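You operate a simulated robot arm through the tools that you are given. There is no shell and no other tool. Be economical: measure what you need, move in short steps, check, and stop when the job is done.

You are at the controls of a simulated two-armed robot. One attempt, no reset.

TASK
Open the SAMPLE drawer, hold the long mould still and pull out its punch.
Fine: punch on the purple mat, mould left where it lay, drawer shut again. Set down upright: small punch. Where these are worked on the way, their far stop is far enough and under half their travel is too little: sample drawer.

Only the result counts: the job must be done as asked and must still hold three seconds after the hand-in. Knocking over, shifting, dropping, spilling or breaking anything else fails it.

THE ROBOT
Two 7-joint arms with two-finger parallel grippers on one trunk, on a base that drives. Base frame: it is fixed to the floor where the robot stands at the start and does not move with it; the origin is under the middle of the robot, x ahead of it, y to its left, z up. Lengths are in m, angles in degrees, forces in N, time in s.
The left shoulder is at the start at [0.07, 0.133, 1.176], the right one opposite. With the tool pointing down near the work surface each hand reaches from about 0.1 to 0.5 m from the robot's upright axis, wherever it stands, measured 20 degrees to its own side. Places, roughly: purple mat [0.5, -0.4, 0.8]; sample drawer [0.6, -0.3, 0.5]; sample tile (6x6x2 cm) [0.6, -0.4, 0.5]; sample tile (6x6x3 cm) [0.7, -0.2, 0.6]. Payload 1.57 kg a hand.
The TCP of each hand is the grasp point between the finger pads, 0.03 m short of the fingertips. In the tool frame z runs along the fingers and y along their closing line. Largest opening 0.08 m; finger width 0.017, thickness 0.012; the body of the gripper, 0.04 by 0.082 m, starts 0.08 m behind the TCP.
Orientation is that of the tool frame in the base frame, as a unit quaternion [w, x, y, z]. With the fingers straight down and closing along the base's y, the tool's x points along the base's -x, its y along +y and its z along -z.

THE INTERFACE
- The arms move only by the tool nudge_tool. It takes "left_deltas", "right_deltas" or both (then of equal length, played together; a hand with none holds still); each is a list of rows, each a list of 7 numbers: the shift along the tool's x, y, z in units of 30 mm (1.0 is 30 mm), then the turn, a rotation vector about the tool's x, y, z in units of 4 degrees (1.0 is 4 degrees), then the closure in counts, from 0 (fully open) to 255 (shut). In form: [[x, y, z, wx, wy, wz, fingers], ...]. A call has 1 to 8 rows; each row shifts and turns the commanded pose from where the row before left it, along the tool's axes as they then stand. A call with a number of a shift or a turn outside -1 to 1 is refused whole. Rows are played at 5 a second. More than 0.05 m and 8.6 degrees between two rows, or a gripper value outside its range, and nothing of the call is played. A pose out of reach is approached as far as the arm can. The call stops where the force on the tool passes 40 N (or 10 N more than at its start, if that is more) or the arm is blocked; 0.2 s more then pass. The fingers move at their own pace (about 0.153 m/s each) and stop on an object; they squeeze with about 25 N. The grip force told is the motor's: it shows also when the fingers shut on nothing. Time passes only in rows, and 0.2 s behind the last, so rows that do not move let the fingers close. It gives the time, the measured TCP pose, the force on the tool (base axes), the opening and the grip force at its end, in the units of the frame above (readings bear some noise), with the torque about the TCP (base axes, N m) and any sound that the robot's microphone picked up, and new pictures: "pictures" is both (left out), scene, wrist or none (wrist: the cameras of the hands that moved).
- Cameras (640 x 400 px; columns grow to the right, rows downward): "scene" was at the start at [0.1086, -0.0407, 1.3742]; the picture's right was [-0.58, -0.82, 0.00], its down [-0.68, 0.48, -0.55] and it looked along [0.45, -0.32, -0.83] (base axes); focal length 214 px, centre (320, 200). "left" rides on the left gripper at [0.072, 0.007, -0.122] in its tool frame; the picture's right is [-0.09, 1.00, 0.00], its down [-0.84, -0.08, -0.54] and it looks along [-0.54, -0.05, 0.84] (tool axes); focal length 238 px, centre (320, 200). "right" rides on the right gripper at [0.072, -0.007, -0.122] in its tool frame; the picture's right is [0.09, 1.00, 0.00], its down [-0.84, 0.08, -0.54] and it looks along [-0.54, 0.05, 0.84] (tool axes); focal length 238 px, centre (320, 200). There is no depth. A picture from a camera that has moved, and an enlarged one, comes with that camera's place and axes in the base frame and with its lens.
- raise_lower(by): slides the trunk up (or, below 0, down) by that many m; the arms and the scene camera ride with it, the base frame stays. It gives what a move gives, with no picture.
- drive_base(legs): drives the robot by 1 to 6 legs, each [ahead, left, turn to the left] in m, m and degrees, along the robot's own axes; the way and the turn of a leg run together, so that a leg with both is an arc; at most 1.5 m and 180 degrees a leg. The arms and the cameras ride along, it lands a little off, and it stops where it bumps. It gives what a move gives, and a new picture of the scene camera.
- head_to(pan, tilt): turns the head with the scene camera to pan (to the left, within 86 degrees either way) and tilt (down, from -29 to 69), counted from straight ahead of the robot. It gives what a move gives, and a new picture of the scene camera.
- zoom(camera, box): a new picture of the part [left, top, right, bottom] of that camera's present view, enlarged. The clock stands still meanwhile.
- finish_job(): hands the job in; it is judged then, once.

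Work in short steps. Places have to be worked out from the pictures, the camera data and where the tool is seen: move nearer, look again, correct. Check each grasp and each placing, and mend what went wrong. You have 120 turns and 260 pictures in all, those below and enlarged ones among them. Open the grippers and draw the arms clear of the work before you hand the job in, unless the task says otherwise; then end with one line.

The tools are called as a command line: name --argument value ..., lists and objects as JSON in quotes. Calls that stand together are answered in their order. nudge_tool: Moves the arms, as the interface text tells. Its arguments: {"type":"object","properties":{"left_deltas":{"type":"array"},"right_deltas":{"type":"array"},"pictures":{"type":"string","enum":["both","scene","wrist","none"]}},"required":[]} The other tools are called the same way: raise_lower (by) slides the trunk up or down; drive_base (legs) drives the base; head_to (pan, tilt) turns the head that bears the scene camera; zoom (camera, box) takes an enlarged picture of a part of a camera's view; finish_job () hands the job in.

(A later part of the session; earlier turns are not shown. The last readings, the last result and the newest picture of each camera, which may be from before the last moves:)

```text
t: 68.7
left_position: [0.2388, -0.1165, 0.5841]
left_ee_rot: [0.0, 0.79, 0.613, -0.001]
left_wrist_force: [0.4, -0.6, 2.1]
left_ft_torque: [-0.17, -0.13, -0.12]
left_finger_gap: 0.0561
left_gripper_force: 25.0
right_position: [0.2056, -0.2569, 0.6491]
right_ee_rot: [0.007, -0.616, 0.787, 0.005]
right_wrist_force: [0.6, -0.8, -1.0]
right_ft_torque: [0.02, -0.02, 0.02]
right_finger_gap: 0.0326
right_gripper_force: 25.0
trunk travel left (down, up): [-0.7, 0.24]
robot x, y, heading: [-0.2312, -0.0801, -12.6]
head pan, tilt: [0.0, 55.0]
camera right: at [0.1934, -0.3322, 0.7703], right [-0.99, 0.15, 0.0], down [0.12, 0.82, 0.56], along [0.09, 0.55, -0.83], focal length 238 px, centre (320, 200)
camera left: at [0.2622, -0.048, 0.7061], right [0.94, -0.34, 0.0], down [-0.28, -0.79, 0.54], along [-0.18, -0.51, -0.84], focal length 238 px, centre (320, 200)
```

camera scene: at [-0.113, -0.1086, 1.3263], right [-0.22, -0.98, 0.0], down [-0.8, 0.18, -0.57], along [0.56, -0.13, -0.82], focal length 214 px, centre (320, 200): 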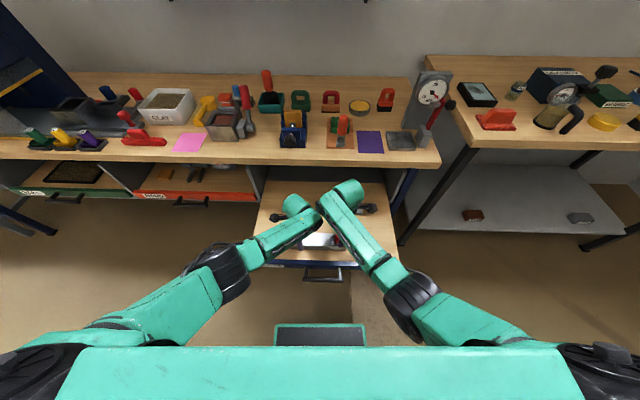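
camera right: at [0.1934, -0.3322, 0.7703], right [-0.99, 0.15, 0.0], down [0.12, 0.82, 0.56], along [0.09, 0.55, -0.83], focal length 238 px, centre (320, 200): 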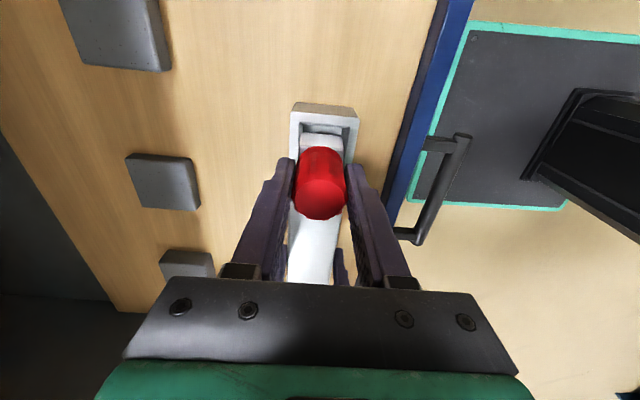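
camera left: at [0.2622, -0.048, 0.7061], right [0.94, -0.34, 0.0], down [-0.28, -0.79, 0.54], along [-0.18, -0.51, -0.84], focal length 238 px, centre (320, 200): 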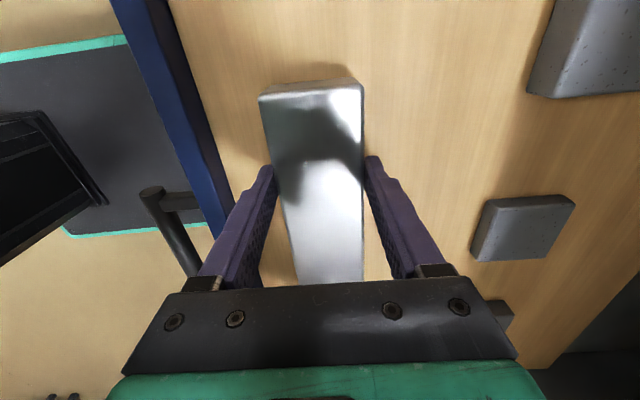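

The punch rises freely. I keep lifting 0.15 m more to see its full length.

nudge_tool --right_deltas '[[-0.01, 0, -0.5, 0, 0, 0, 255], [-0.01, 0, -0.6, 0, 0, 0, 255], [-0.01, 0, -0.8, 0, 0, 0, 255], [-0.01, 0, -0.8, 0, 0, 0, 255], [-0.01, 0, -0.8, 0, 0, 0, 255], [-0.01, 0, -0.8, 0, 0, 0, 255], [-0.01, 0, -0.8, 0, 0, 0, 255], [-0.01, 0, -0.8, 0, 0, 0, 255]]' --left_deltas '[[0, 0, 0, 0, 0, 0, 255], [0, 0, 0, 0, 0, 0, 255], [0, 0, 0, 0, 0, 0, 255], [0, 0, 0, 0, 0, 0, 255], [0, 0, 0, 0, 0, 0, 255], [0, 0, 0, 0, 0, 0, 255], [0, 0, 0, 0, 0, 0, 255], [0, 0, 0, 0, 0, 0, 255]]' --pictures "both"

```text
t: 70.5
left_position: [0.2379, -0.1141, 0.5845]
left_ee_rot: [-0.001, 0.789, 0.614, 0.0]
left_wrist_force: [-1.0, -1.1, 0.5]
left_ft_torque: [0.24, -0.02, 0.04]
left_finger_gap: 0.0557
left_gripper_force: 24.9
right_position: [0.2014, -0.2582, 0.8264]
right_ee_rot: [0.007, -0.616, 0.788, 0.006]
right_wrist_force: [0.7, -0.5, -1.2]
right_ft_torque: [0.0, -0.01, 0.04]
right_finger_gap: 0.0329
right_gripper_force: 25.1
trunk travel left (down, up): [-0.7, 0.24]
robot x, y, heading: [-0.2357, -0.0855, -12.3]
head pan, tilt: [0.0, 55.0]
camera scene: at [-0.1132, -0.1091, 1.3262], right [-0.22, -0.98, 0.0], down [-0.8, 0.18, -0.57], along [0.56, -0.13, -0.82], focal length 214 px, centre (320, 200)
camera right: at [0.1907, -0.3331, 0.9473], right [-0.99, 0.15, 0.0], down [0.12, 0.82, 0.56], along [0.09, 0.55, -0.83], focal length 238 px, centre (320, 200)
camera left: at [0.2623, -0.0476, 0.7061], right [0.94, -0.34, 0.0], down [-0.28, -0.79, 0.54], along [-0.18, -0.51, -0.84], focal length 238 px, centre (320, 200)
```

scene: 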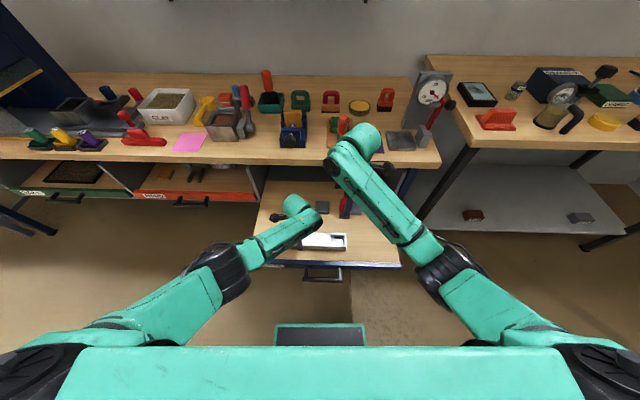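
right: 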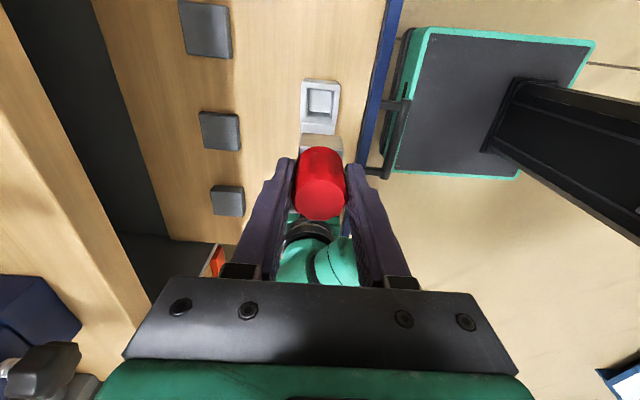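
left: 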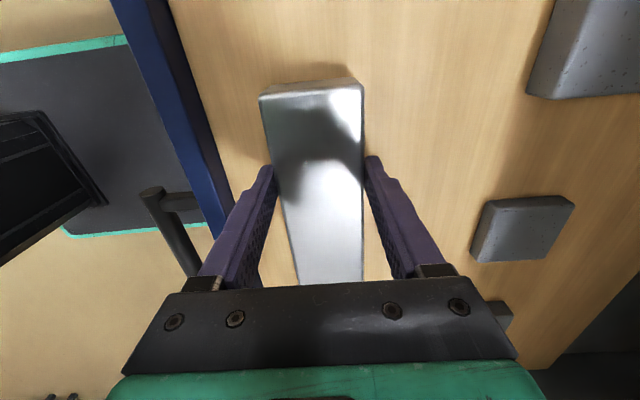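

The punch is clear of the mould. I release the mould with the left hand, lift it straight up, and raise the punch further.

nudge_tool --left_deltas '[[0, 0, 0, 0, 0, 0, 0], [0, 0, 0, 0, 0, 0, 0], [0, 0, -0.4, 0, 0, 0, 0], [0, 0, -1, 0, 0, 0, 0], [0, 0, -1, 0, 0, 0, 0], [0, 0, -1, 0, 0, 0, 0], [0, 0, -1, 0, 0, 0, 0], [0, 0, -1, 0, 0, 0, 0]]' --right_deltas '[[0, 0, 0, 0, 0, 0, 255], [0, 0, 0, 0, 0, 0, 255], [0, 0, -0.5, 0, 0, 0, 255], [0, 0, -0.8, 0, 0, 0, 255], [0, 0, -0.8, 0, 0, 0, 255], [0, 0, -0.8, 0, 0, 0, 255], [0, 0, -0.8, 0, 0, 0, 255], [0, 0, -0.8, 0, 0, 0, 255]]' --pictures "both"

```text
t: 72.3
left_position: [0.2381, -0.1147, 0.7465]
left_ee_rot: [0.0, 0.79, 0.614, 0.001]
left_wrist_force: [0.1, -0.5, -0.3]
left_ft_torque: [0.01, -0.02, -0.02]
left_finger_gap: 0.0801
left_gripper_force: 0.0
right_position: [0.2041, -0.2595, 0.9612]
right_ee_rot: [0.007, -0.617, 0.787, 0.005]
right_wrist_force: [-0.9, -0.3, -0.9]
right_ft_torque: [-0.01, 0.01, 0.02]
right_finger_gap: 0.0328
right_gripper_force: 24.7
trunk travel left (down, up): [-0.7, 0.24]
robot x, y, heading: [-0.2357, -0.0785, -12.7]
head pan, tilt: [0.0, 55.0]
camera scene: at [-0.1132, -0.1085, 1.3262], right [-0.22, -0.98, 0.0], down [-0.8, 0.18, -0.57], along [0.56, -0.13, -0.82], focal length 214 px, centre (320, 200)
camera right: at [0.1917, -0.3338, 1.0827], right [-0.99, 0.15, 0.0], down [0.12, 0.82, 0.56], along [0.09, 0.55, -0.83], focal length 238 px, centre (320, 200)
camera left: at [0.2626, -0.0467, 0.868], right [0.94, -0.34, 0.0], down [-0.28, -0.79, 0.54], along [-0.18, -0.51, -0.84], focal length 238 px, centre (320, 200)
```

scene: 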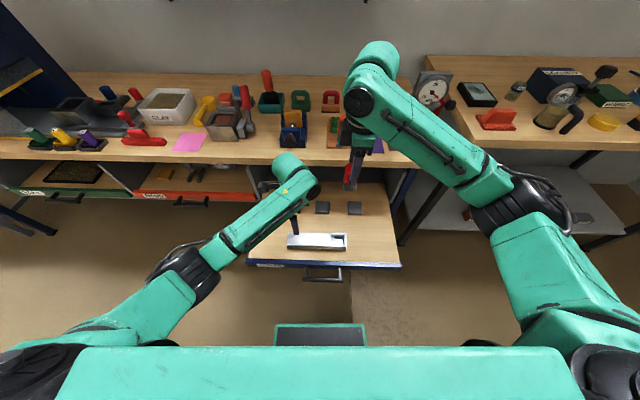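
right: 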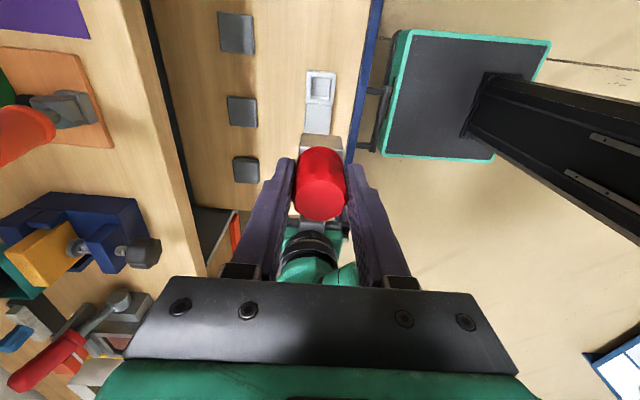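
left: 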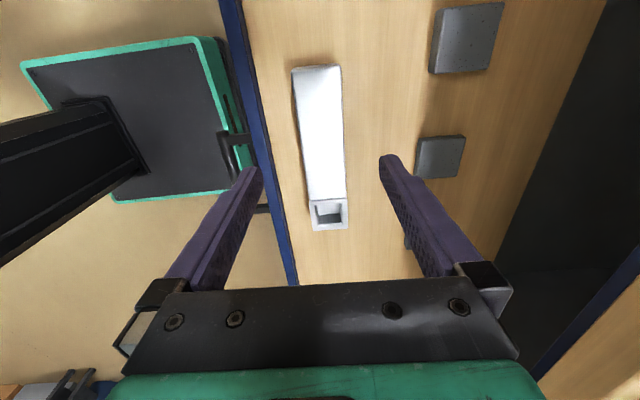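

Mould undisturbed and empty. I close the left fingers, draw the hand back in front of the drawer panel and pitch it forward for pushing.

nudge_tool --left_deltas '[[0.05, -0.84, 0, 0, 0, 0, 255], [0.05, -0.84, 0, 0, 0, 0, 255], [0.05, -0.84, 0, 0, 0, 0, 255], [0.05, -0.84, 0, 0, 0, 0, 255], [0.05, -0.84, 0, 0, 0, 0, 255], [0.05, -0.84, 0, 0, 0, 0, 255], [0.05, -0.84, 0, 0, 0, 0, 255]]' --right_deltas '[[0, 0, 0, 0, 0, 0, 255], [0, 0, 0, 0, 0, 0, 255], [0, 0, 0, 0, 0, 0, 255], [0, 0, 0, 0, 0, 0, 255], [0, 0, 0, 0, 0, 0, 255], [0, 0, 0, 0, 0, 0, 255], [0, 0, 0, 0, 0, 0, 255]]' --pictures "none"

nudge_tool --left_deltas '[[0, 0, 0, -1, 0, 0, 255], [0, 0, 0, -1, 0, 0, 255], [0, 0, 0, -1, 0, 0, 255], [0, 0, 0, -1, 0, 0, 255], [0, 0, 0, -1, 0, 0, 255], [0, 0, 0, -1, 0, 0, 255], [0, 0, 0, -1, 0, 0, 255]]' --right_deltas '[[0, 0, 0, 0, 0, 0, 255], [0, 0, 0, 0, 0, 0, 255], [0, 0, 0, 0, 0, 0, 255], [0, 0, 0, 0, 0, 0, 255], [0, 0, 0, 0, 0, 0, 255], [0, 0, 0, 0, 0, 0, 255], [0, 0, 0, 0, 0, 0, 255]]' --pictures "both"

```text
t: 73.9
left_position: [0.0692, -0.0601, 0.746]
left_ee_rot: [0.001, 0.79, 0.613, 0.001]
left_wrist_force: [-1.1, -0.1, 0.3]
left_ft_torque: [-0.01, -0.01, 0.0]
left_finger_gap: 0.0001
left_gripper_force: 21.3
right_position: [0.2032, -0.259, 0.9618]
right_ee_rot: [0.008, -0.616, 0.788, 0.005]
right_wrist_force: [0.1, 1.1, 0.2]
right_ft_torque: [-0.03, -0.03, -0.01]
right_finger_gap: 0.0329
right_gripper_force: 25.0
trunk travel left (down, up): [-0.7, 0.24]
robot x, y, heading: [-0.236, -0.0796, -12.6]
head pan, tilt: [0.0, 55.0]
```

```text
t: 75.5
left_position: [0.0704, -0.0615, 0.7466]
left_ee_rot: [0.192, 0.767, 0.595, 0.148]
left_wrist_force: [0.6, 0.1, 0.1]
left_ft_torque: [0.01, -0.04, 0.0]
left_finger_gap: 0.0001
left_gripper_force: 21.4
right_position: [0.2041, -0.2588, 0.9619]
right_ee_rot: [0.007, -0.616, 0.788, 0.006]
right_wrist_force: [0.5, 0.9, -1.8]
right_ft_torque: [-0.01, 0.0, 0.05]
right_finger_gap: 0.033
right_gripper_force: 25.3
trunk travel left (down, up): [-0.7, 0.24]
robot x, y, heading: [-0.2312, -0.0818, -12.5]
head pan, tilt: [0.0, 55.0]
camera scene: at [-0.1131, -0.1086, 1.3263], right [-0.22, -0.98, 0.0], down [-0.8, 0.18, -0.57], along [0.56, -0.13, -0.82], focal length 214 px, centre (320, 200)
camera right: at [0.1919, -0.3339, 1.0826], right [-0.99, 0.15, 0.0], down [0.12, 0.82, 0.56], along [0.09, 0.55, -0.83], focal length 238 px, centre (320, 200)
camera left: at [0.038, 0.0209, 0.8574], right [0.83, -0.31, 0.47], down [-0.52, -0.73, 0.44], along [0.21, -0.61, -0.77], focal length 238 px, centre (320, 200)
```

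scene: 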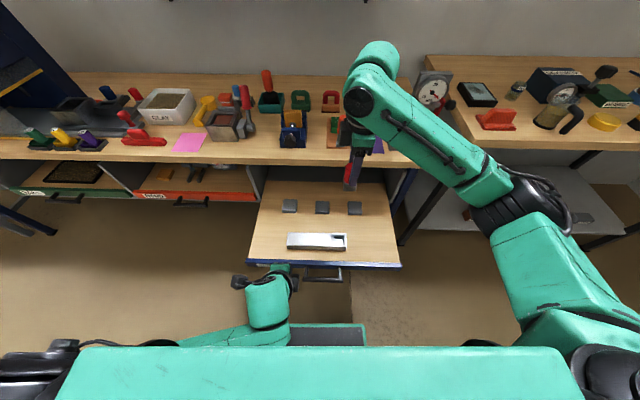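
right: 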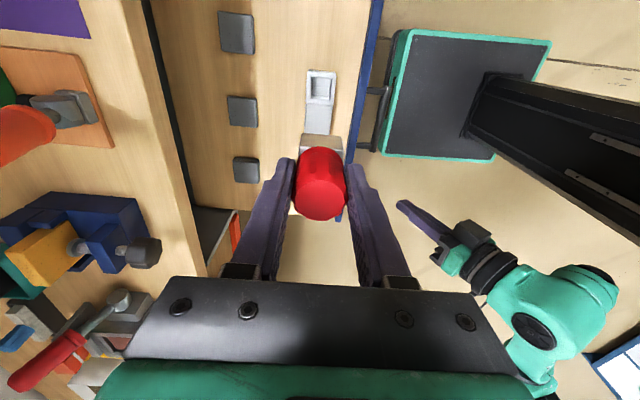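
left: 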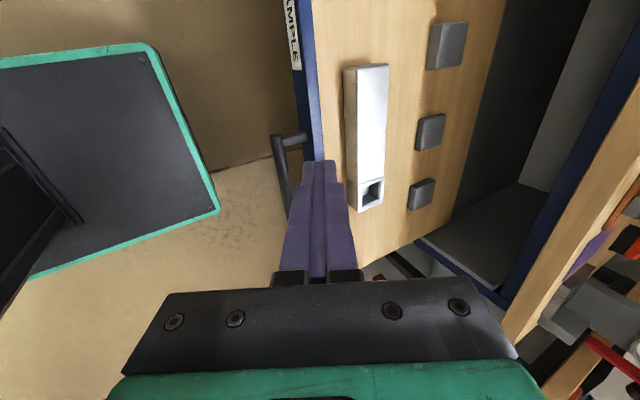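

The left fingers are closed and pitched 28°, about 4 cm in front of the panel plane. I lower straight down to z≈0.56.

nudge_tool --left_deltas '[[0, -0.417, 0.786, 0, 0, 0, 255], [0, -0.417, 0.786, 0, 0, 0, 255], [0, -0.417, 0.786, 0, 0, 0, 255], [0, -0.417, 0.786, 0, 0, 0, 255], [0, -0.417, 0.786, 0, 0, 0, 255], [0, -0.417, 0.786, 0, 0, 0, 255], [0, -0.417, 0.786, 0, 0, 0, 255]]' --right_deltas '[[0, 0, 0, 0, 0, 0, 255], [0, 0, 0, 0, 0, 0, 255], [0, 0, 0, 0, 0, 0, 255], [0, 0, 0, 0, 0, 0, 255], [0, 0, 0, 0, 0, 0, 255], [0, 0, 0, 0, 0, 0, 255], [0, 0, 0, 0, 0, 0, 255]]' --pictures "both"

```text
t: 77.1
left_position: [0.0719, -0.0635, 0.5564]
left_ee_rot: [0.192, 0.766, 0.595, 0.149]
left_wrist_force: [-0.8, -0.7, -0.8]
left_ft_torque: [0.01, 0.03, 0.04]
left_finger_gap: 0.0001
left_gripper_force: 21.0
right_position: [0.2026, -0.2587, 0.9619]
right_ee_rot: [0.008, -0.616, 0.788, 0.006]
right_wrist_force: [0.0, 0.5, -1.1]
right_ft_torque: [-0.01, 0.01, -0.02]
right_finger_gap: 0.0328
right_gripper_force: 25.1
trunk travel left (down, up): [-0.7, 0.24]
robot x, y, heading: [-0.2337, -0.0828, -12.7]
head pan, tilt: [0.0, 55.0]
camera scene: at [-0.1127, -0.109, 1.3262], right [-0.22, -0.98, 0.0], down [-0.8, 0.18, -0.57], along [0.56, -0.13, -0.82], focal length 214 px, centre (320, 200)
camera right: at [0.1922, -0.3342, 1.0824], right [-0.99, 0.15, 0.0], down [0.12, 0.82, 0.56], along [0.09, 0.55, -0.83], focal length 238 px, centre (320, 200)
camera left: at [0.0394, 0.02, 0.6688], right [0.83, -0.31, 0.47], down [-0.52, -0.73, 0.44], along [0.21, -0.61, -0.77], focal length 238 px, centre (320, 200)
```

scene: 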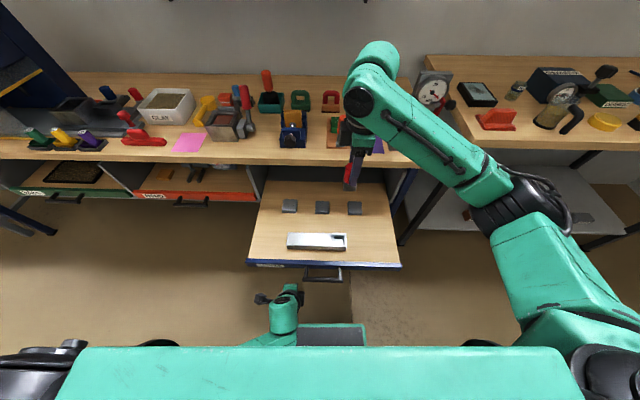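
right: 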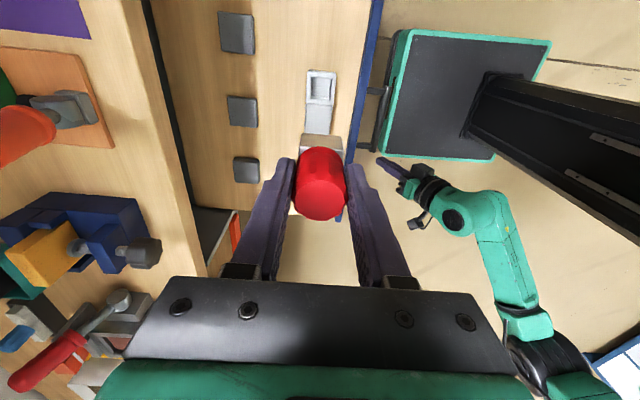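
left: 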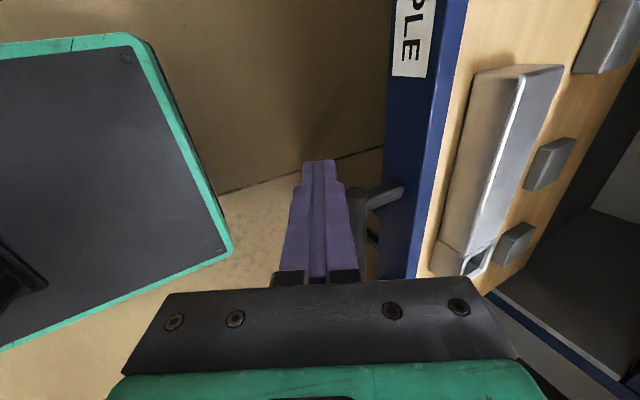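

The closed left fingers are in front of the panel. I push slowly forward along the drawer's axis.

nudge_tool --left_deltas '[[0, 0.44, 0.235, 0, 0, 0, 255], [0, 0.44, 0.235, 0, 0, 0, 255], [0, 0.44, 0.235, 0, 0, 0, 255], [0, 0.44, 0.235, 0, 0, 0, 255], [0, 0.44, 0.235, 0, 0, 0, 255], [0, 0.44, 0.235, 0, 0, 0, 255], [0, 0.44, 0.235, 0, 0, 0, 255], [0, 0.44, 0.235, 0, 0, 0, 255]]' --right_deltas '[[0, 0, 0, 0, 0, 0, 255], [0, 0, 0, 0, 0, 0, 255], [0, 0, 0, 0, 0, 0, 255], [0, 0, 0, 0, 0, 0, 255], [0, 0, 0, 0, 0, 0, 255], [0, 0, 0, 0, 0, 0, 255], [0, 0, 0, 0, 0, 0, 255], [0, 0, 0, 0, 0, 0, 255]]' --pictures "scene"

```text
t: 78.9
left_position: [0.1893, -0.0915, 0.5593]
left_ee_rot: [0.192, 0.766, 0.595, 0.15]
left_wrist_force: [-1.3, -1.4, -0.1]
left_ft_torque: [-0.01, 0.02, -0.02]
left_finger_gap: 0.0
left_gripper_force: 21.0
right_position: [0.2048, -0.2594, 0.9618]
right_ee_rot: [0.008, -0.616, 0.788, 0.005]
right_wrist_force: [-0.2, -0.3, -0.4]
right_ft_torque: [0.05, 0.01, 0.01]
right_finger_gap: 0.0328
right_gripper_force: 24.7
trunk travel left (down, up): [-0.7, 0.24]
robot x, y, heading: [-0.2304, -0.0828, -12.9]
head pan, tilt: [0.0, 55.0]
camera scene: at [-0.1125, -0.1091, 1.3263], right [-0.22, -0.98, 0.0], down [-0.8, 0.18, -0.57], along [0.56, -0.13, -0.82], focal length 214 px, centre (320, 200)
```

scene: 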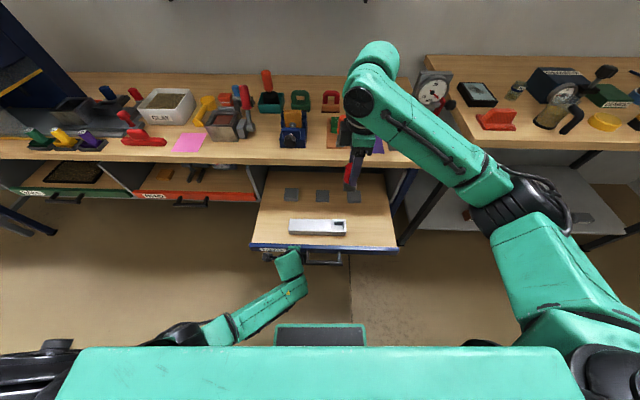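

The drawer follows smoothly. I keep pushing.

nudge_tool --left_deltas '[[0, 0.44, 0.235, 0, 0, 0, 255], [0, 0.44, 0.235, 0, 0, 0, 255], [0, 0.44, 0.235, 0, 0, 0, 255], [0, 0.44, 0.235, 0, 0, 0, 255], [0, 0.44, 0.235, 0, 0, 0, 255], [0, 0.44, 0.235, 0, 0, 0, 255], [0, 0.44, 0.235, 0, 0, 0, 255], [0, 0.44, 0.235, 0, 0, 0, 255]]' --right_deltas '[[0, 0, 0, 0, 0, 0, 255], [0, 0, 0, 0, 0, 0, 255], [0, 0, 0, 0, 0, 0, 255], [0, 0, 0, 0, 0, 0, 255], [0, 0, 0, 0, 0, 0, 255], [0, 0, 0, 0, 0, 0, 255], [0, 0, 0, 0, 0, 0, 255], [0, 0, 0, 0, 0, 0, 255]]' --pictures "scene"

```text
t: 80.7
left_position: [0.3034, -0.1212, 0.5597]
left_ee_rot: [0.192, 0.766, 0.595, 0.149]
left_wrist_force: [-1.6, 2.5, 1.2]
left_ft_torque: [0.0, -0.03, 0.0]
left_finger_gap: 0.0001
left_gripper_force: 21.1
right_position: [0.204, -0.2591, 0.9616]
right_ee_rot: [0.008, -0.616, 0.788, 0.006]
right_wrist_force: [0.1, 0.0, -1.1]
right_ft_torque: [0.01, -0.01, -0.02]
right_finger_gap: 0.0326
right_gripper_force: 25.3
trunk travel left (down, up): [-0.7, 0.24]
robot x, y, heading: [-0.2334, -0.0803, -12.8]
head pan, tilt: [0.0, 55.0]
camera scene: at [-0.1131, -0.1094, 1.3263], right [-0.22, -0.98, 0.0], down [-0.8, 0.18, -0.57], along [0.56, -0.13, -0.82], focal length 214 px, centre (320, 200)
```

scene: 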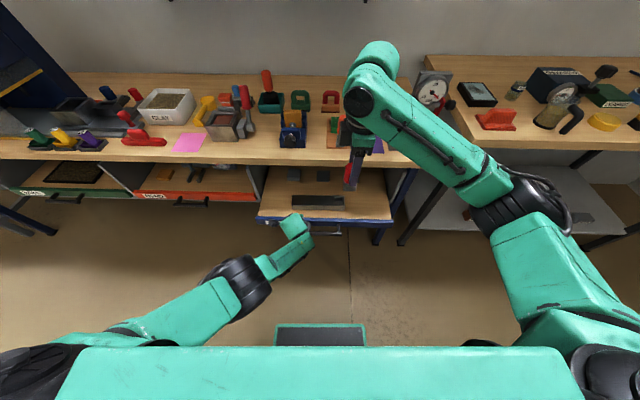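

About 0.10 m remains. I continue at the same slow pace until the stop.

nudge_tool --left_deltas '[[0, 0.44, 0.235, 0, 0, 0, 255], [0, 0.44, 0.235, 0, 0, 0, 255], [0, 0.44, 0.235, 0, 0, 0, 255], [0, 0.44, 0.235, 0, 0, 0, 255], [0, 0.44, 0.235, 0, 0, 0, 255], [0, 0.3, 0.16, 0, 0, 0, 255], [0, 0.3, 0.16, 0, 0, 0, 255], [0, 0.3, 0.16, 0, 0, 0, 255]]' --right_deltas '[[0, 0, 0, 0, 0, 0, 255], [0, 0, 0, 0, 0, 0, 255], [0, 0, 0, 0, 0, 0, 255], [0, 0, 0, 0, 0, 0, 255], [0, 0, 0, 0, 0, 0, 255], [0, 0, 0, 0, 0, 0, 255], [0, 0, 0, 0, 0, 0, 255], [0, 0, 0, 0, 0, 0, 255]]' --pictures "scene"

```text
t: 82.5
left_position: [0.313, -0.1287, 0.5677]
left_ee_rot: [0.193, 0.766, 0.595, 0.148]
left_wrist_force: [-0.2, 0.0, 0.2]
left_ft_torque: [-0.03, 0.0, 0.0]
left_finger_gap: 0.0002
left_gripper_force: 21.1
left hand out of reach, approached as far as the arm can: row 1, 2, 3, 4, 5, 6, 7, 8
right_position: [0.2028, -0.2598, 0.962]
right_ee_rot: [0.007, -0.616, 0.787, 0.005]
right_wrist_force: [0.3, 0.1, -0.8]
right_ft_torque: [-0.03, -0.01, 0.01]
right_finger_gap: 0.0326
right_gripper_force: 25.0
trunk travel left (down, up): [-0.7, 0.24]
robot x, y, heading: [-0.2346, -0.0848, -12.9]
head pan, tilt: [0.0, 55.0]
camera scene: at [-0.1128, -0.1079, 1.3263], right [-0.22, -0.98, 0.0], down [-0.8, 0.18, -0.57], along [0.56, -0.13, -0.82], focal length 214 px, centre (320, 200)
```

scene: 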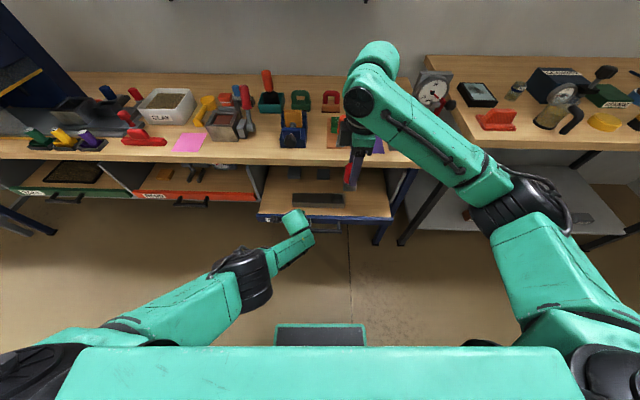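

The left arm ran out of reach with about 0.09 m left. I draw the left hand back 0.15 m from its overshot command, raise the punch hand, then drive closer.

nudge_tool --left_deltas '[[0, -0.6, -0.32, 0, 0, 0, 255], [0, -0.6, -0.32, 0, 0, 0, 255], [0, -0.6, -0.32, 0, 0, 0, 255], [0, -0.6, -0.32, 0, 0, 0, 255], [0, -0.6, -0.32, 0, 0, 0, 255], [0, -0.6, -0.32, 0, 0, 0, 255], [0, -0.6, -0.32, 0, 0, 0, 255], [0, -0.6, -0.32, 0, 0, 0, 255]]' --right_deltas '[[0, 0, -0.4, 0, 0, 0, 255], [0, 0, -0.4, 0, 0, 0, 255], [0, 0, -0.4, 0, 0, 0, 255], [0, 0, -0.4, 0, 0, 0, 255], [0, 0, -0.4, 0, 0, 0, 255], [0, 0, -0.4, 0, 0, 0, 255], [0, 0, -0.4, 0, 0, 0, 255], [0, 0, -0.4, 0, 0, 0, 255]]' --pictures "none"

```text
t: 84.3
left_position: [0.1527, -0.0889, 0.5659]
left_ee_rot: [0.192, 0.766, 0.595, 0.149]
left_wrist_force: [0.3, 0.3, 0.1]
left_ft_torque: [-0.01, 0.02, -0.01]
left_finger_gap: 0.0002
left_gripper_force: 20.7
right_position: [0.2022, -0.2632, 1.0582]
right_ee_rot: [0.008, -0.616, 0.787, 0.005]
right_wrist_force: [0.1, 0.1, -0.4]
right_ft_torque: [0.0, 0.0, 0.01]
right_finger_gap: 0.0327
right_gripper_force: 24.8
trunk travel left (down, up): [-0.7, 0.24]
robot x, y, heading: [-0.2333, -0.0786, -13.0]
head pan, tilt: [0.0, 55.0]
```

Both hands are where expected. I drive 0.12 m ahead, still short of panel contact.

drive_base --legs '[[0.12, 0, -1.4]]'

```text
t: 85.5
left_position: [0.2679, -0.1259, 0.5654]
left_ee_rot: [0.194, 0.774, 0.584, 0.147]
left_wrist_force: [-0.3, 0.7, 0.2]
left_ft_torque: [0.01, 0.0, 0.01]
left_finger_gap: 0.0
left_gripper_force: 21.5
right_position: [0.3135, -0.3009, 1.0582]
right_ee_rot: [0.008, -0.607, 0.795, 0.005]
right_wrist_force: [-0.2, -0.3, -0.9]
right_ft_torque: [-0.01, 0.0, 0.01]
right_finger_gap: 0.0326
right_gripper_force: 24.9
trunk travel left (down, up): [-0.7, 0.24]
robot x, y, heading: [-0.1173, -0.1058, -13.9]
head pan, tilt: [0.0, 55.0]
camera scene: at [0.0017, -0.1396, 1.3263], right [-0.24, -0.97, 0.0], down [-0.79, 0.2, -0.57], along [0.56, -0.14, -0.82], focal length 214 px, centre (320, 200)
```

scene: 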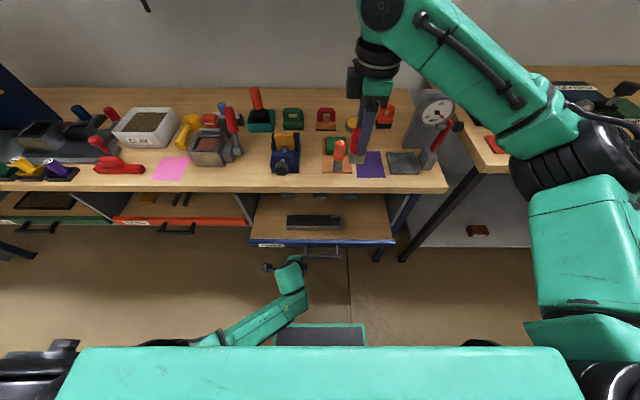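

Clear. I resume pushing with the left hand.

nudge_tool --left_deltas '[[0, 0.44, 0.235, 0, 0, 0, 255], [0, 0.44, 0.235, 0, 0, 0, 255], [0, 0.44, 0.235, 0, 0, 0, 255], [0, 0.44, 0.235, 0, 0, 0, 255], [0, 0.44, 0.235, 0, 0, 0, 255], [0, 0.44, 0.235, 0, 0, 0, 255], [0, 0.35, 0.187, 0, 0, 0, 255]]' --right_deltas '[[0, 0, 0, 0, 0, 0, 255], [0, 0, 0, 0, 0, 0, 255], [0, 0, 0, 0, 0, 0, 255], [0, 0, 0, 0, 0, 0, 255], [0, 0, 0, 0, 0, 0, 255], [0, 0, 0, 0, 0, 0, 255], [0, 0, 0, 0, 0, 0, 255]]' --pictures "scene"

```text
t: 87.1
left_position: [0.3649, -0.1517, 0.5666]
left_ee_rot: [0.193, 0.773, 0.586, 0.147]
left_wrist_force: [-11.4, 10.6, 6.3]
left_ft_torque: [0.11, 0.13, 0.06]
left_finger_gap: 0.0
left_gripper_force: 22.0
right_position: [0.312, -0.3, 1.0603]
right_ee_rot: [0.009, -0.606, 0.795, 0.005]
right_wrist_force: [0.0, -0.3, -0.5]
right_ft_torque: [-0.05, 0.0, -0.01]
right_finger_gap: 0.0327
right_gripper_force: 24.6
trunk travel left (down, up): [-0.7, 0.24]
robot x, y, heading: [-0.1142, -0.1083, -14.1]
head pan, tilt: [0.0, 55.0]
camera scene: at [-0.0003, -0.1376, 1.3266], right [-0.24, -0.97, 0.0], down [-0.79, 0.2, -0.58], along [0.56, -0.14, -0.82], focal length 214 px, centre (320, 200)
```

scene: 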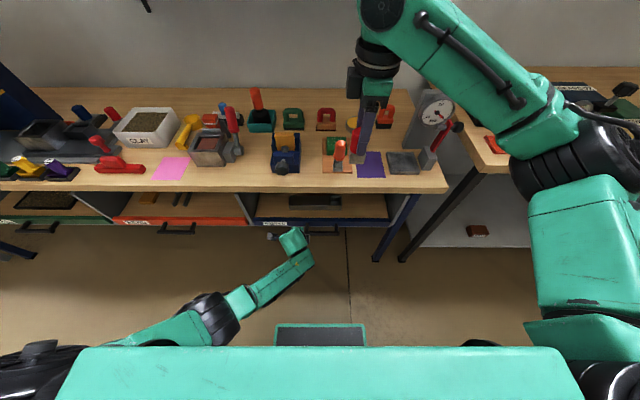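

A 15 N force has built up and the blue front looks in line with its red neighbour. I enlarge to check.

zoom --camera "scene" --box '[200, 180, 420, 270]'

nudge_tool --left_deltas '[[0, 0.2, 0.107, 0, 0, 0, 255], [0, 0.2, 0.107, 0, 0, 0, 255]]' --right_deltas '[[0, 0, 0, 0, 0, 0, 255], [0, 0, 0, 0, 0, 0, 255]]' --pictures "none"

```text
2.91 times, centred on (310, 225) of scene
camera zoom: at [-0.0003, -0.1376, 1.3266], right [-0.24, -0.97, 0.0], down [-0.79, 0.2, -0.58], along [0.56, -0.14, -0.82], focal length 624 px, centre (349, 127)
```

zoom: 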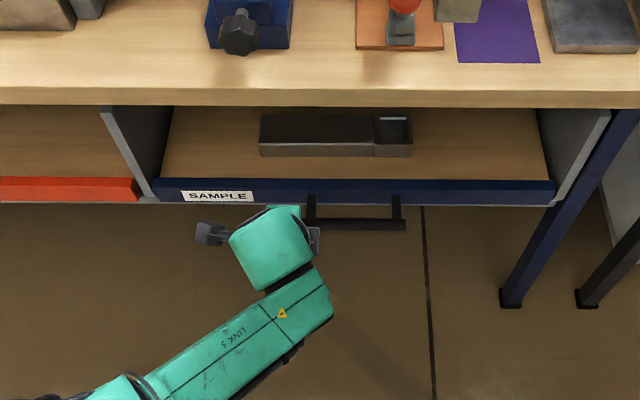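

```text
t: 87.6
left_position: [0.3648, -0.1515, 0.5666]
left_ee_rot: [0.191, 0.774, 0.586, 0.146]
left_wrist_force: [-18.4, 12.4, 28.2]
left_ft_torque: [-0.13, -0.12, -0.06]
left_finger_gap: 0.0
left_gripper_force: 21.4
right_position: [0.3083, -0.2995, 1.0617]
right_ee_rot: [0.01, -0.607, 0.795, 0.003]
right_wrist_force: [0.3, -0.9, -1.1]
right_ft_torque: [-0.01, -0.05, 0.0]
right_finger_gap: 0.033
right_gripper_force: 25.0
trunk travel left (down, up): [-0.7, 0.24]
robot x, y, heading: [-0.1194, -0.1088, -14.1]
head pan, tilt: [0.0, 55.0]
stopped in row 2 (left hand): the force on the tool passed its limit (the readings are from after the stop); the commanded pose is now the measured one
```

The drawer is shut: firm stop and its handle is back at the original place. I retract the left hand away from the panel.

nudge_tool --left_deltas '[[0, -0.6, -0.32, 0, 0, 0, 255], [0, -0.8, -0.42, 0, 0, 0, 255], [0, -0.8, -0.42, 0, 0, 0, 255], [0, -0.8, -0.42, 0, 0, 0, 255], [0.4, -0.8, -0.42, 0, 0, 0, 255], [0.6, -0.6, -0.32, 0, 0, 0, 255], [0.8, 0, 0, 0, 0, 0, 255], [0.8, 0, 0, 0, 0, 0, 255]]' --right_deltas '[[0, 0, 0, 0, 0, 0, 255], [0, 0, 0, 0, 0, 0, 255], [0, 0, 0, 0, 0, 0, 255], [0, 0, 0, 0, 0, 0, 255], [0, 0, 0, 0, 0, 0, 255], [0, 0, 0, 0, 0, 0, 255], [0, 0, 0, 0, 0, 0, 255], [0, 0, 0, 0, 0, 0, 255]]' --pictures "both"

```text
t: 89.4
left_position: [0.2441, -0.0371, 0.5629]
left_ee_rot: [0.189, 0.775, 0.586, 0.144]
left_wrist_force: [0.6, -0.4, 0.4]
left_ft_torque: [0.02, 0.01, -0.01]
left_finger_gap: 0.0
left_gripper_force: 21.4
right_position: [0.3147, -0.3012, 1.0573]
right_ee_rot: [0.008, -0.607, 0.795, 0.006]
right_wrist_force: [0.5, 0.4, -1.0]
right_ft_torque: [-0.01, 0.02, 0.0]
right_finger_gap: 0.0323
right_gripper_force: 25.1
trunk travel left (down, up): [-0.7, 0.24]
robot x, y, heading: [-0.1161, -0.109, -14.1]
head pan, tilt: [0.0, 55.0]
camera scene: at [0.0026, -0.1384, 1.3262], right [-0.24, -0.97, 0.0], down [-0.8, 0.2, -0.57], along [0.56, -0.14, -0.82], focal length 214 px, centre (320, 200)
camera right: at [0.301, -0.3748, 1.1788], right [-0.98, 0.17, 0.0], down [0.14, 0.82, 0.56], along [0.1, 0.55, -0.83], focal length 238 px, centre (320, 200)
camera left: at [0.215, 0.0451, 0.6753], right [0.83, -0.33, 0.46], down [-0.53, -0.72, 0.45], along [0.18, -0.61, -0.77], focal length 238 px, centre (320, 200)
```

scene: 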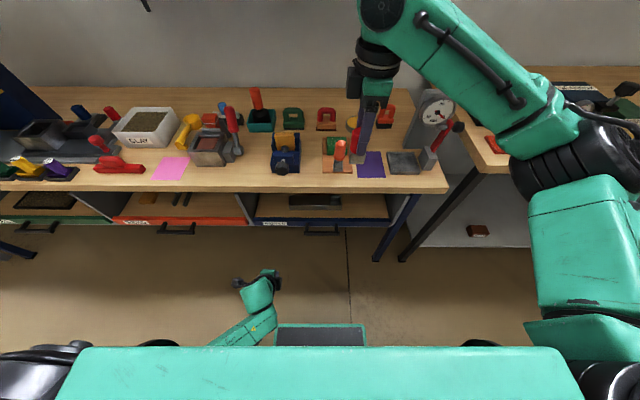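
right: 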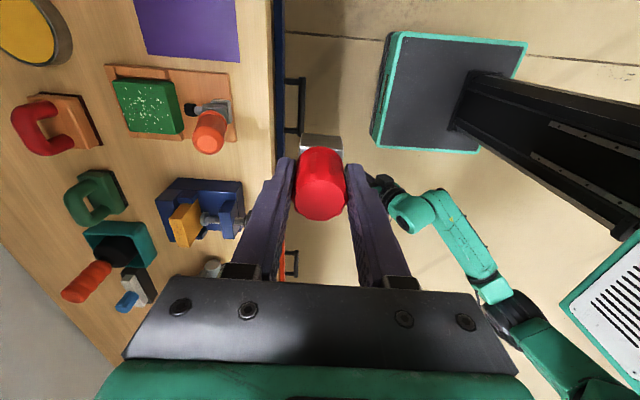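
left: 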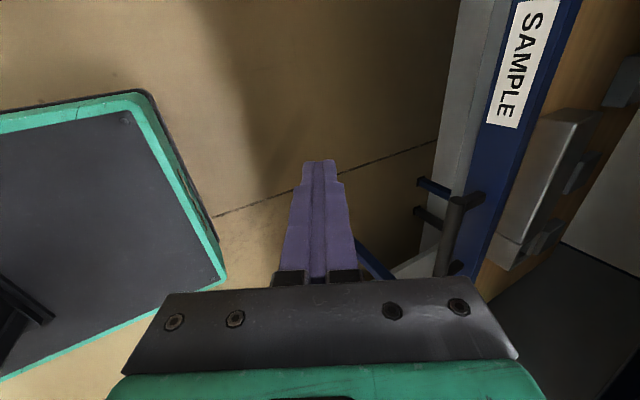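

The mat centre is at about (0.462, -0.429), z≈0.80. I bring the left hand up, back and left so it stays clear, then drive nearer.

nudge_tool --left_deltas '[[0.63, 0.217, -0.94, 0, 0, 0, 255], [0.63, 0.217, -0.94, 0, 0, 0, 255], [0.63, 0.217, -0.94, 0, 0, 0, 255], [0.63, 0.217, -0.94, 0, 0, 0, 255], [0.63, 0.217, -0.94, 0, 0, 0, 255], [0.63, 0.217, -0.94, 0, 0, 0, 255], [0.63, 0.217, -0.94, 0, 0, 0, 255], [0.63, 0.217, -0.94, 0, 0, 0, 255]]' --right_deltas '[[0, 0, 0, 0, 0, 0, 255], [0, 0, 0, 0, 0, 0, 255], [0, 0, 0, 0, 0, 0, 255], [0, 0, 0, 0, 0, 0, 255], [0, 0, 0, 0, 0, 0, 255], [0, 0, 0, 0, 0, 0, 255], [0, 0, 0, 0, 0, 0, 255], [0, 0, 0, 0, 0, 0, 255]]' --pictures "none"

drive_base --legs '[[0, -0.09, 0]]'

```text
t: 91.2
left_position: [0.2449, 0.1272, 0.7694]
left_ee_rot: [0.188, 0.775, 0.587, 0.142]
left_wrist_force: [0.3, 0.9, 0.0]
left_ft_torque: [-0.03, -0.03, -0.01]
left_finger_gap: 0.0
left_gripper_force: 21.4
left hand out of reach, approached as far as the arm can: row 8
right_position: [0.3166, -0.2999, 1.057]
right_ee_rot: [0.007, -0.607, 0.795, 0.006]
right_wrist_force: [-0.3, 0.1, -0.7]
right_ft_torque: [-0.02, 0.03, -0.02]
right_finger_gap: 0.0326
right_gripper_force: 24.4
trunk travel left (down, up): [-0.7, 0.24]
robot x, y, heading: [-0.115, -0.106, -14.2]
head pan, tilt: [0.0, 55.0]
```

```text
t: 92.3
left_position: [0.2239, 0.0372, 0.7697]
left_ee_rot: [0.188, 0.774, 0.587, 0.143]
left_wrist_force: [0.0, 0.9, -0.6]
left_ft_torque: [0.03, 0.01, 0.0]
left_finger_gap: 0.0
left_gripper_force: 21.6
right_position: [0.2917, -0.3872, 1.0578]
right_ee_rot: [0.008, -0.608, 0.794, 0.006]
right_wrist_force: [-0.6, 0.2, -0.2]
right_ft_torque: [0.03, 0.03, -0.01]
right_finger_gap: 0.0327
right_gripper_force: 24.9
trunk travel left (down, up): [-0.7, 0.24]
robot x, y, heading: [-0.1388, -0.1984, -13.6]
head pan, tilt: [0.0, 55.0]
camera scene: at [-0.0191, -0.2262, 1.3262], right [-0.24, -0.97, 0.0], down [-0.8, 0.2, -0.57], along [0.56, -0.14, -0.82], focal length 214 px, centre (320, 200)
```

scene: 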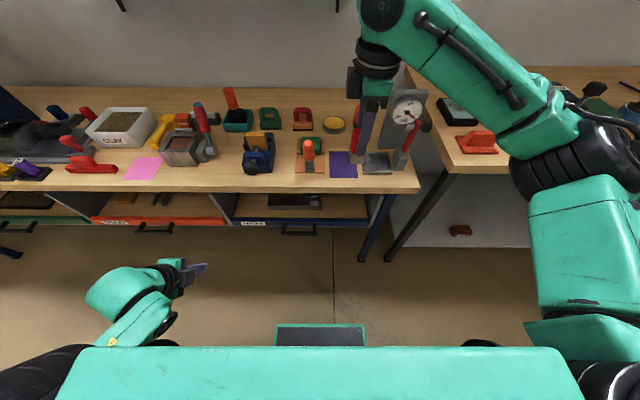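

The mat lies straight ahead of the right hand, 0.175 m further. I drive 0.13 m and leave the rest to the arm.

drive_base --legs '[[0.13, 0, 0]]'

nudge_tool --right_deltas '[[0, 0, 0, 0, 0, 0, 255]]' --pictures "wrist"

```text
t: 93.6
left_position: [0.3478, 0.0075, 0.7684]
left_ee_rot: [0.188, 0.774, 0.587, 0.144]
left_wrist_force: [-0.1, -0.7, -0.6]
left_ft_torque: [0.0, -0.03, 0.03]
left_finger_gap: 0.0
left_gripper_force: 20.9
right_position: [0.4178, -0.4185, 1.0595]
right_ee_rot: [0.008, -0.608, 0.794, 0.004]
right_wrist_force: [-1.2, -0.7, -1.0]
right_ft_torque: [0.01, 0.02, 0.02]
right_finger_gap: 0.0322
right_gripper_force: 24.7
trunk travel left (down, up): [-0.7, 0.24]
robot x, y, heading: [-0.0116, -0.2278, -13.9]
head pan, tilt: [0.0, 55.0]
camera scene: at [0.1058, -0.2578, 1.3264], right [-0.24, -0.97, 0.0], down [-0.79, 0.2, -0.57], along [0.56, -0.14, -0.82], focal length 214 px, centre (320, 200)
```

scene: 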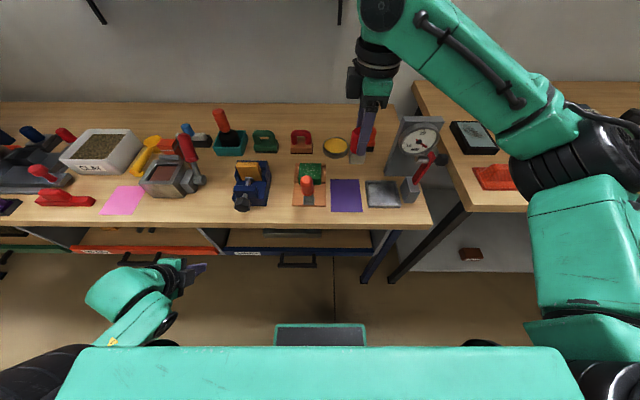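

```text
t: 94.0
left_position: [0.3481, 0.0089, 0.7698]
left_ee_rot: [0.189, 0.774, 0.587, 0.145]
left_wrist_force: [-0.5, 0.4, 0.2]
left_ft_torque: [-0.04, -0.03, 0.0]
left_finger_gap: 0.0
left_gripper_force: 21.6
right_position: [0.4182, -0.4188, 1.0582]
right_ee_rot: [0.008, -0.608, 0.794, 0.005]
right_wrist_force: [-0.3, -0.8, -0.3]
right_ft_torque: [0.0, -0.07, 0.01]
right_finger_gap: 0.0329
right_gripper_force: 25.4
trunk travel left (down, up): [-0.7, 0.24]
robot x, y, heading: [-0.0111, -0.2292, -13.8]
head pan, tilt: [0.0, 55.0]
camera right: at [0.4047, -0.4934, 1.1792], right [-0.99, 0.17, 0.0], down [0.14, 0.82, 0.56], along [0.1, 0.55, -0.83], focal length 238 px, centre (320, 200)
```

right: 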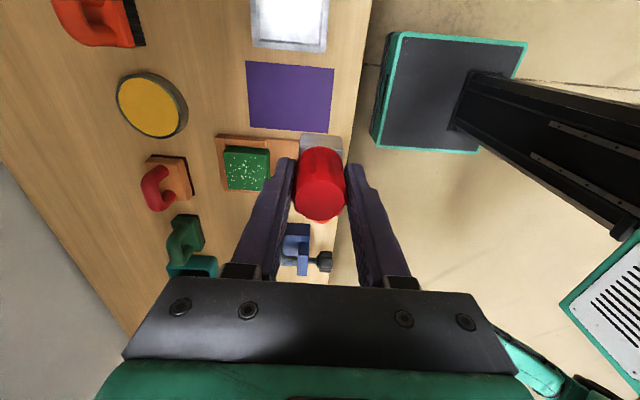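

Both views put the mat centre at about (0.463, -0.430). I move the punch over it and lower to TCP z≈0.90.

nudge_tool --right_deltas '[[0, -0.77, 0, 0, 0, 0, 255], [0.05, -0.77, 0, 0, 0, 0, 255], [0.02, 0, 0.87, 0, 0, 0, 255], [0.02, 0, 0.87, 0, 0, 0, 255], [0.02, 0, 0.87, 0, 0, 0, 255], [0.02, 0, 0.87, 0, 0, 0, 255], [0.02, 0, 0.87, 0, 0, 0, 255], [0.02, 0, 0.87, 0, 0, 0, 255]]' --pictures "both"

zoom --camera "scene" --box '[290, 120, 440, 230]'

```text
t: 95.8
left_position: [0.3493, 0.0067, 0.7698]
left_ee_rot: [0.188, 0.774, 0.587, 0.144]
left_wrist_force: [-0.6, -0.7, 0.6]
left_ft_torque: [-0.01, 0.0, 0.0]
left_finger_gap: 0.0
left_gripper_force: 21.3
right_position: [0.4634, -0.4338, 0.9001]
right_ee_rot: [0.008, -0.608, 0.794, 0.006]
right_wrist_force: [-0.6, -0.5, -1.6]
right_ft_torque: [0.03, -0.04, 0.03]
right_finger_gap: 0.0333
right_gripper_force: 25.0
trunk travel left (down, up): [-0.7, 0.24]
robot x, y, heading: [-0.0125, -0.2292, -14.0]
head pan, tilt: [0.0, 55.0]
camera scene: at [0.1073, -0.2582, 1.3262], right [-0.24, -0.97, 0.0], down [-0.8, 0.2, -0.57], along [0.56, -0.14, -0.82], focal length 214 px, centre (320, 200)
camera right: at [0.4506, -0.5078, 1.0211], right [-0.99, 0.17, 0.0], down [0.14, 0.82, 0.56], along [0.1, 0.55, -0.83], focal length 238 px, centre (320, 200)
```

scene: 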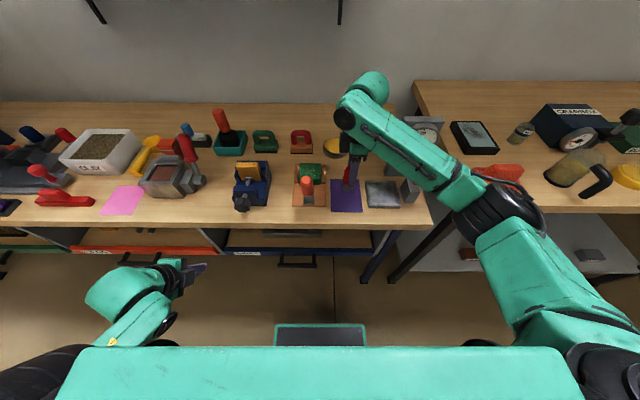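
right: 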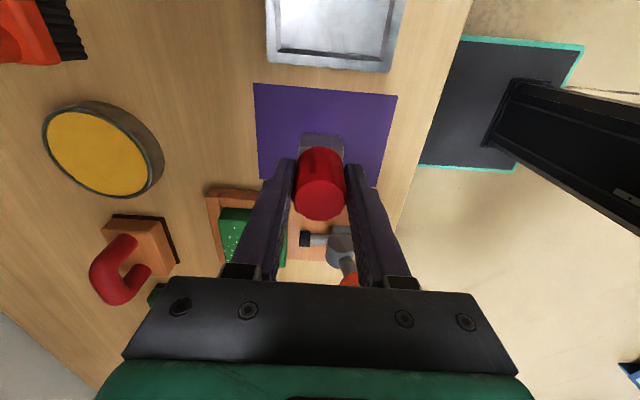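

```text
3.64 times, centred on (365, 175) of scene
camera zoom: at [0.1073, -0.2582, 1.3262], right [-0.24, -0.97, 0.0], down [-0.8, 0.2, -0.57], along [0.56, -0.14, -0.82], focal length 780 px, centre (156, 291)
```

zoom: 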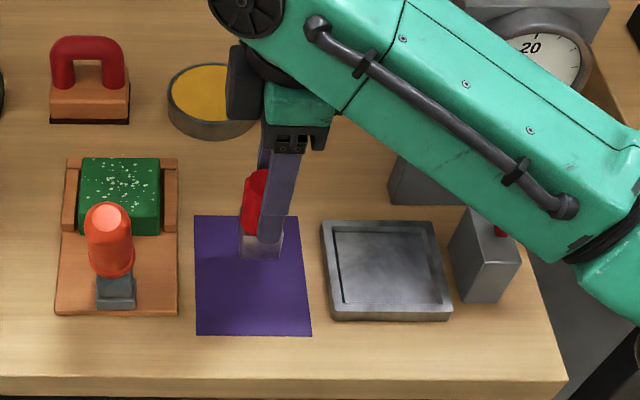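

The punch is centred over the mat, its underside about 3–4 cm above it. I lower slowly.

nudge_tool --right_deltas '[[0, 0, 0.25, 0, 0, 0, 255], [0, 0, 0.25, 0, 0, 0, 255], [0, 0, 0.15, 0, 0, 0, 255], [0, 0, 0.1, 0, 0, 0, 255], [0, 0, 0.1, 0, 0, 0, 255]]' --pictures "wrist"

zoom --camera "scene" --box '[310, 140, 400, 220]'

```text
t: 97.0
left_position: [0.3491, 0.009, 0.7691]
left_ee_rot: [0.188, 0.774, 0.587, 0.144]
left_wrist_force: [-0.1, -1.1, -0.6]
left_ft_torque: [-0.02, -0.01, -0.01]
left_finger_gap: 0.0
left_gripper_force: 21.5
right_position: [0.4624, -0.4338, 0.8749]
right_ee_rot: [0.008, -0.608, 0.794, 0.006]
right_wrist_force: [0.7, 0.3, -0.3]
right_ft_torque: [0.03, -0.04, -0.01]
right_finger_gap: 0.0326
right_gripper_force: 25.2
trunk travel left (down, up): [-0.7, 0.24]
robot x, y, heading: [-0.0108, -0.2298, -13.9]
head pan, tilt: [0.0, 55.0]
camera right: at [0.4504, -0.5073, 0.9965], right [-0.99, 0.17, 0.0], down [0.14, 0.82, 0.56], along [0.1, 0.55, -0.83], focal length 238 px, centre (320, 200)
```

right: 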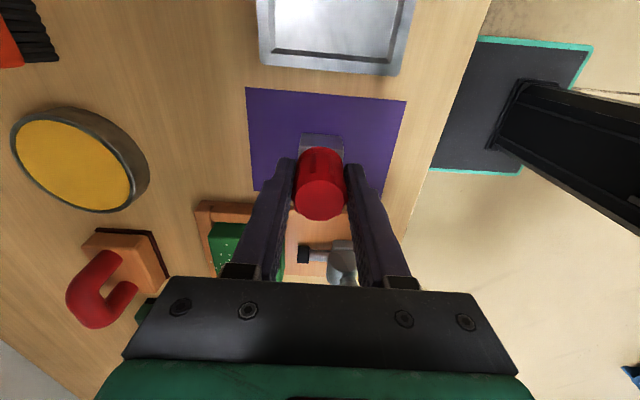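

```text
5.00 times, centred on (355, 180) of scene
camera zoom: at [0.107, -0.258, 1.3262], right [-0.24, -0.97, 0.0], down [-0.8, 0.2, -0.57], along [0.56, -0.14, -0.82], focal length 1072 px, centre (145, 300)
```

zoom: 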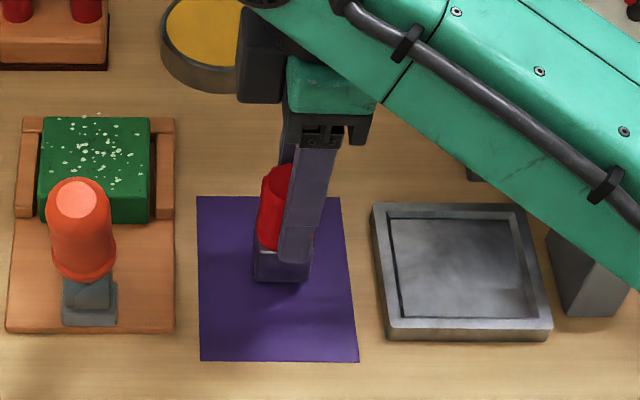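

Nearly down. I lower further by 3 mm steps watching the force.

nudge_tool --right_deltas '[[0, 0, 0.1, 0, 0, 0, 255], [0, 0, 0.1, 0, 0, 0, 255], [0, 0, 0.1, 0, 0, 0, 255]]' --pictures "none"

nudge_tool --right_deltas '[[0, 0, 0.1, 0, 0, 0, 255]]' --pictures "none"

```text
t: 97.8
left_position: [0.3483, 0.0066, 0.7682]
left_ee_rot: [0.188, 0.774, 0.588, 0.144]
left_wrist_force: [-0.9, -0.1, 0.4]
left_ft_torque: [-0.03, 0.0, 0.04]
left_finger_gap: 0.0
left_gripper_force: 21.2
right_position: [0.4631, -0.4334, 0.8662]
right_ee_rot: [0.007, -0.608, 0.794, 0.006]
right_wrist_force: [0.9, 0.3, -0.9]
right_ft_torque: [-0.01, 0.02, -0.01]
right_finger_gap: 0.0328
right_gripper_force: 24.7
trunk travel left (down, up): [-0.7, 0.24]
robot x, y, heading: [-0.0129, -0.2274, -13.9]
head pan, tilt: [0.0, 55.0]
```

```text
t: 98.2
left_position: [0.3486, 0.0077, 0.7692]
left_ee_rot: [0.189, 0.774, 0.587, 0.144]
left_wrist_force: [0.5, 0.8, -0.1]
left_ft_torque: [0.03, -0.01, -0.01]
left_finger_gap: 0.0001
left_gripper_force: 21.9
right_position: [0.4637, -0.4323, 0.8646]
right_ee_rot: [0.009, -0.608, 0.794, 0.005]
right_wrist_force: [0.3, -1.7, 7.0]
right_ft_torque: [-0.05, 0.08, 0.0]
right_finger_gap: 0.0327
right_gripper_force: 24.7
trunk travel left (down, up): [-0.7, 0.24]
robot x, y, heading: [-0.0129, -0.2263, -14.0]
head pan, tilt: [0.0, 55.0]
```

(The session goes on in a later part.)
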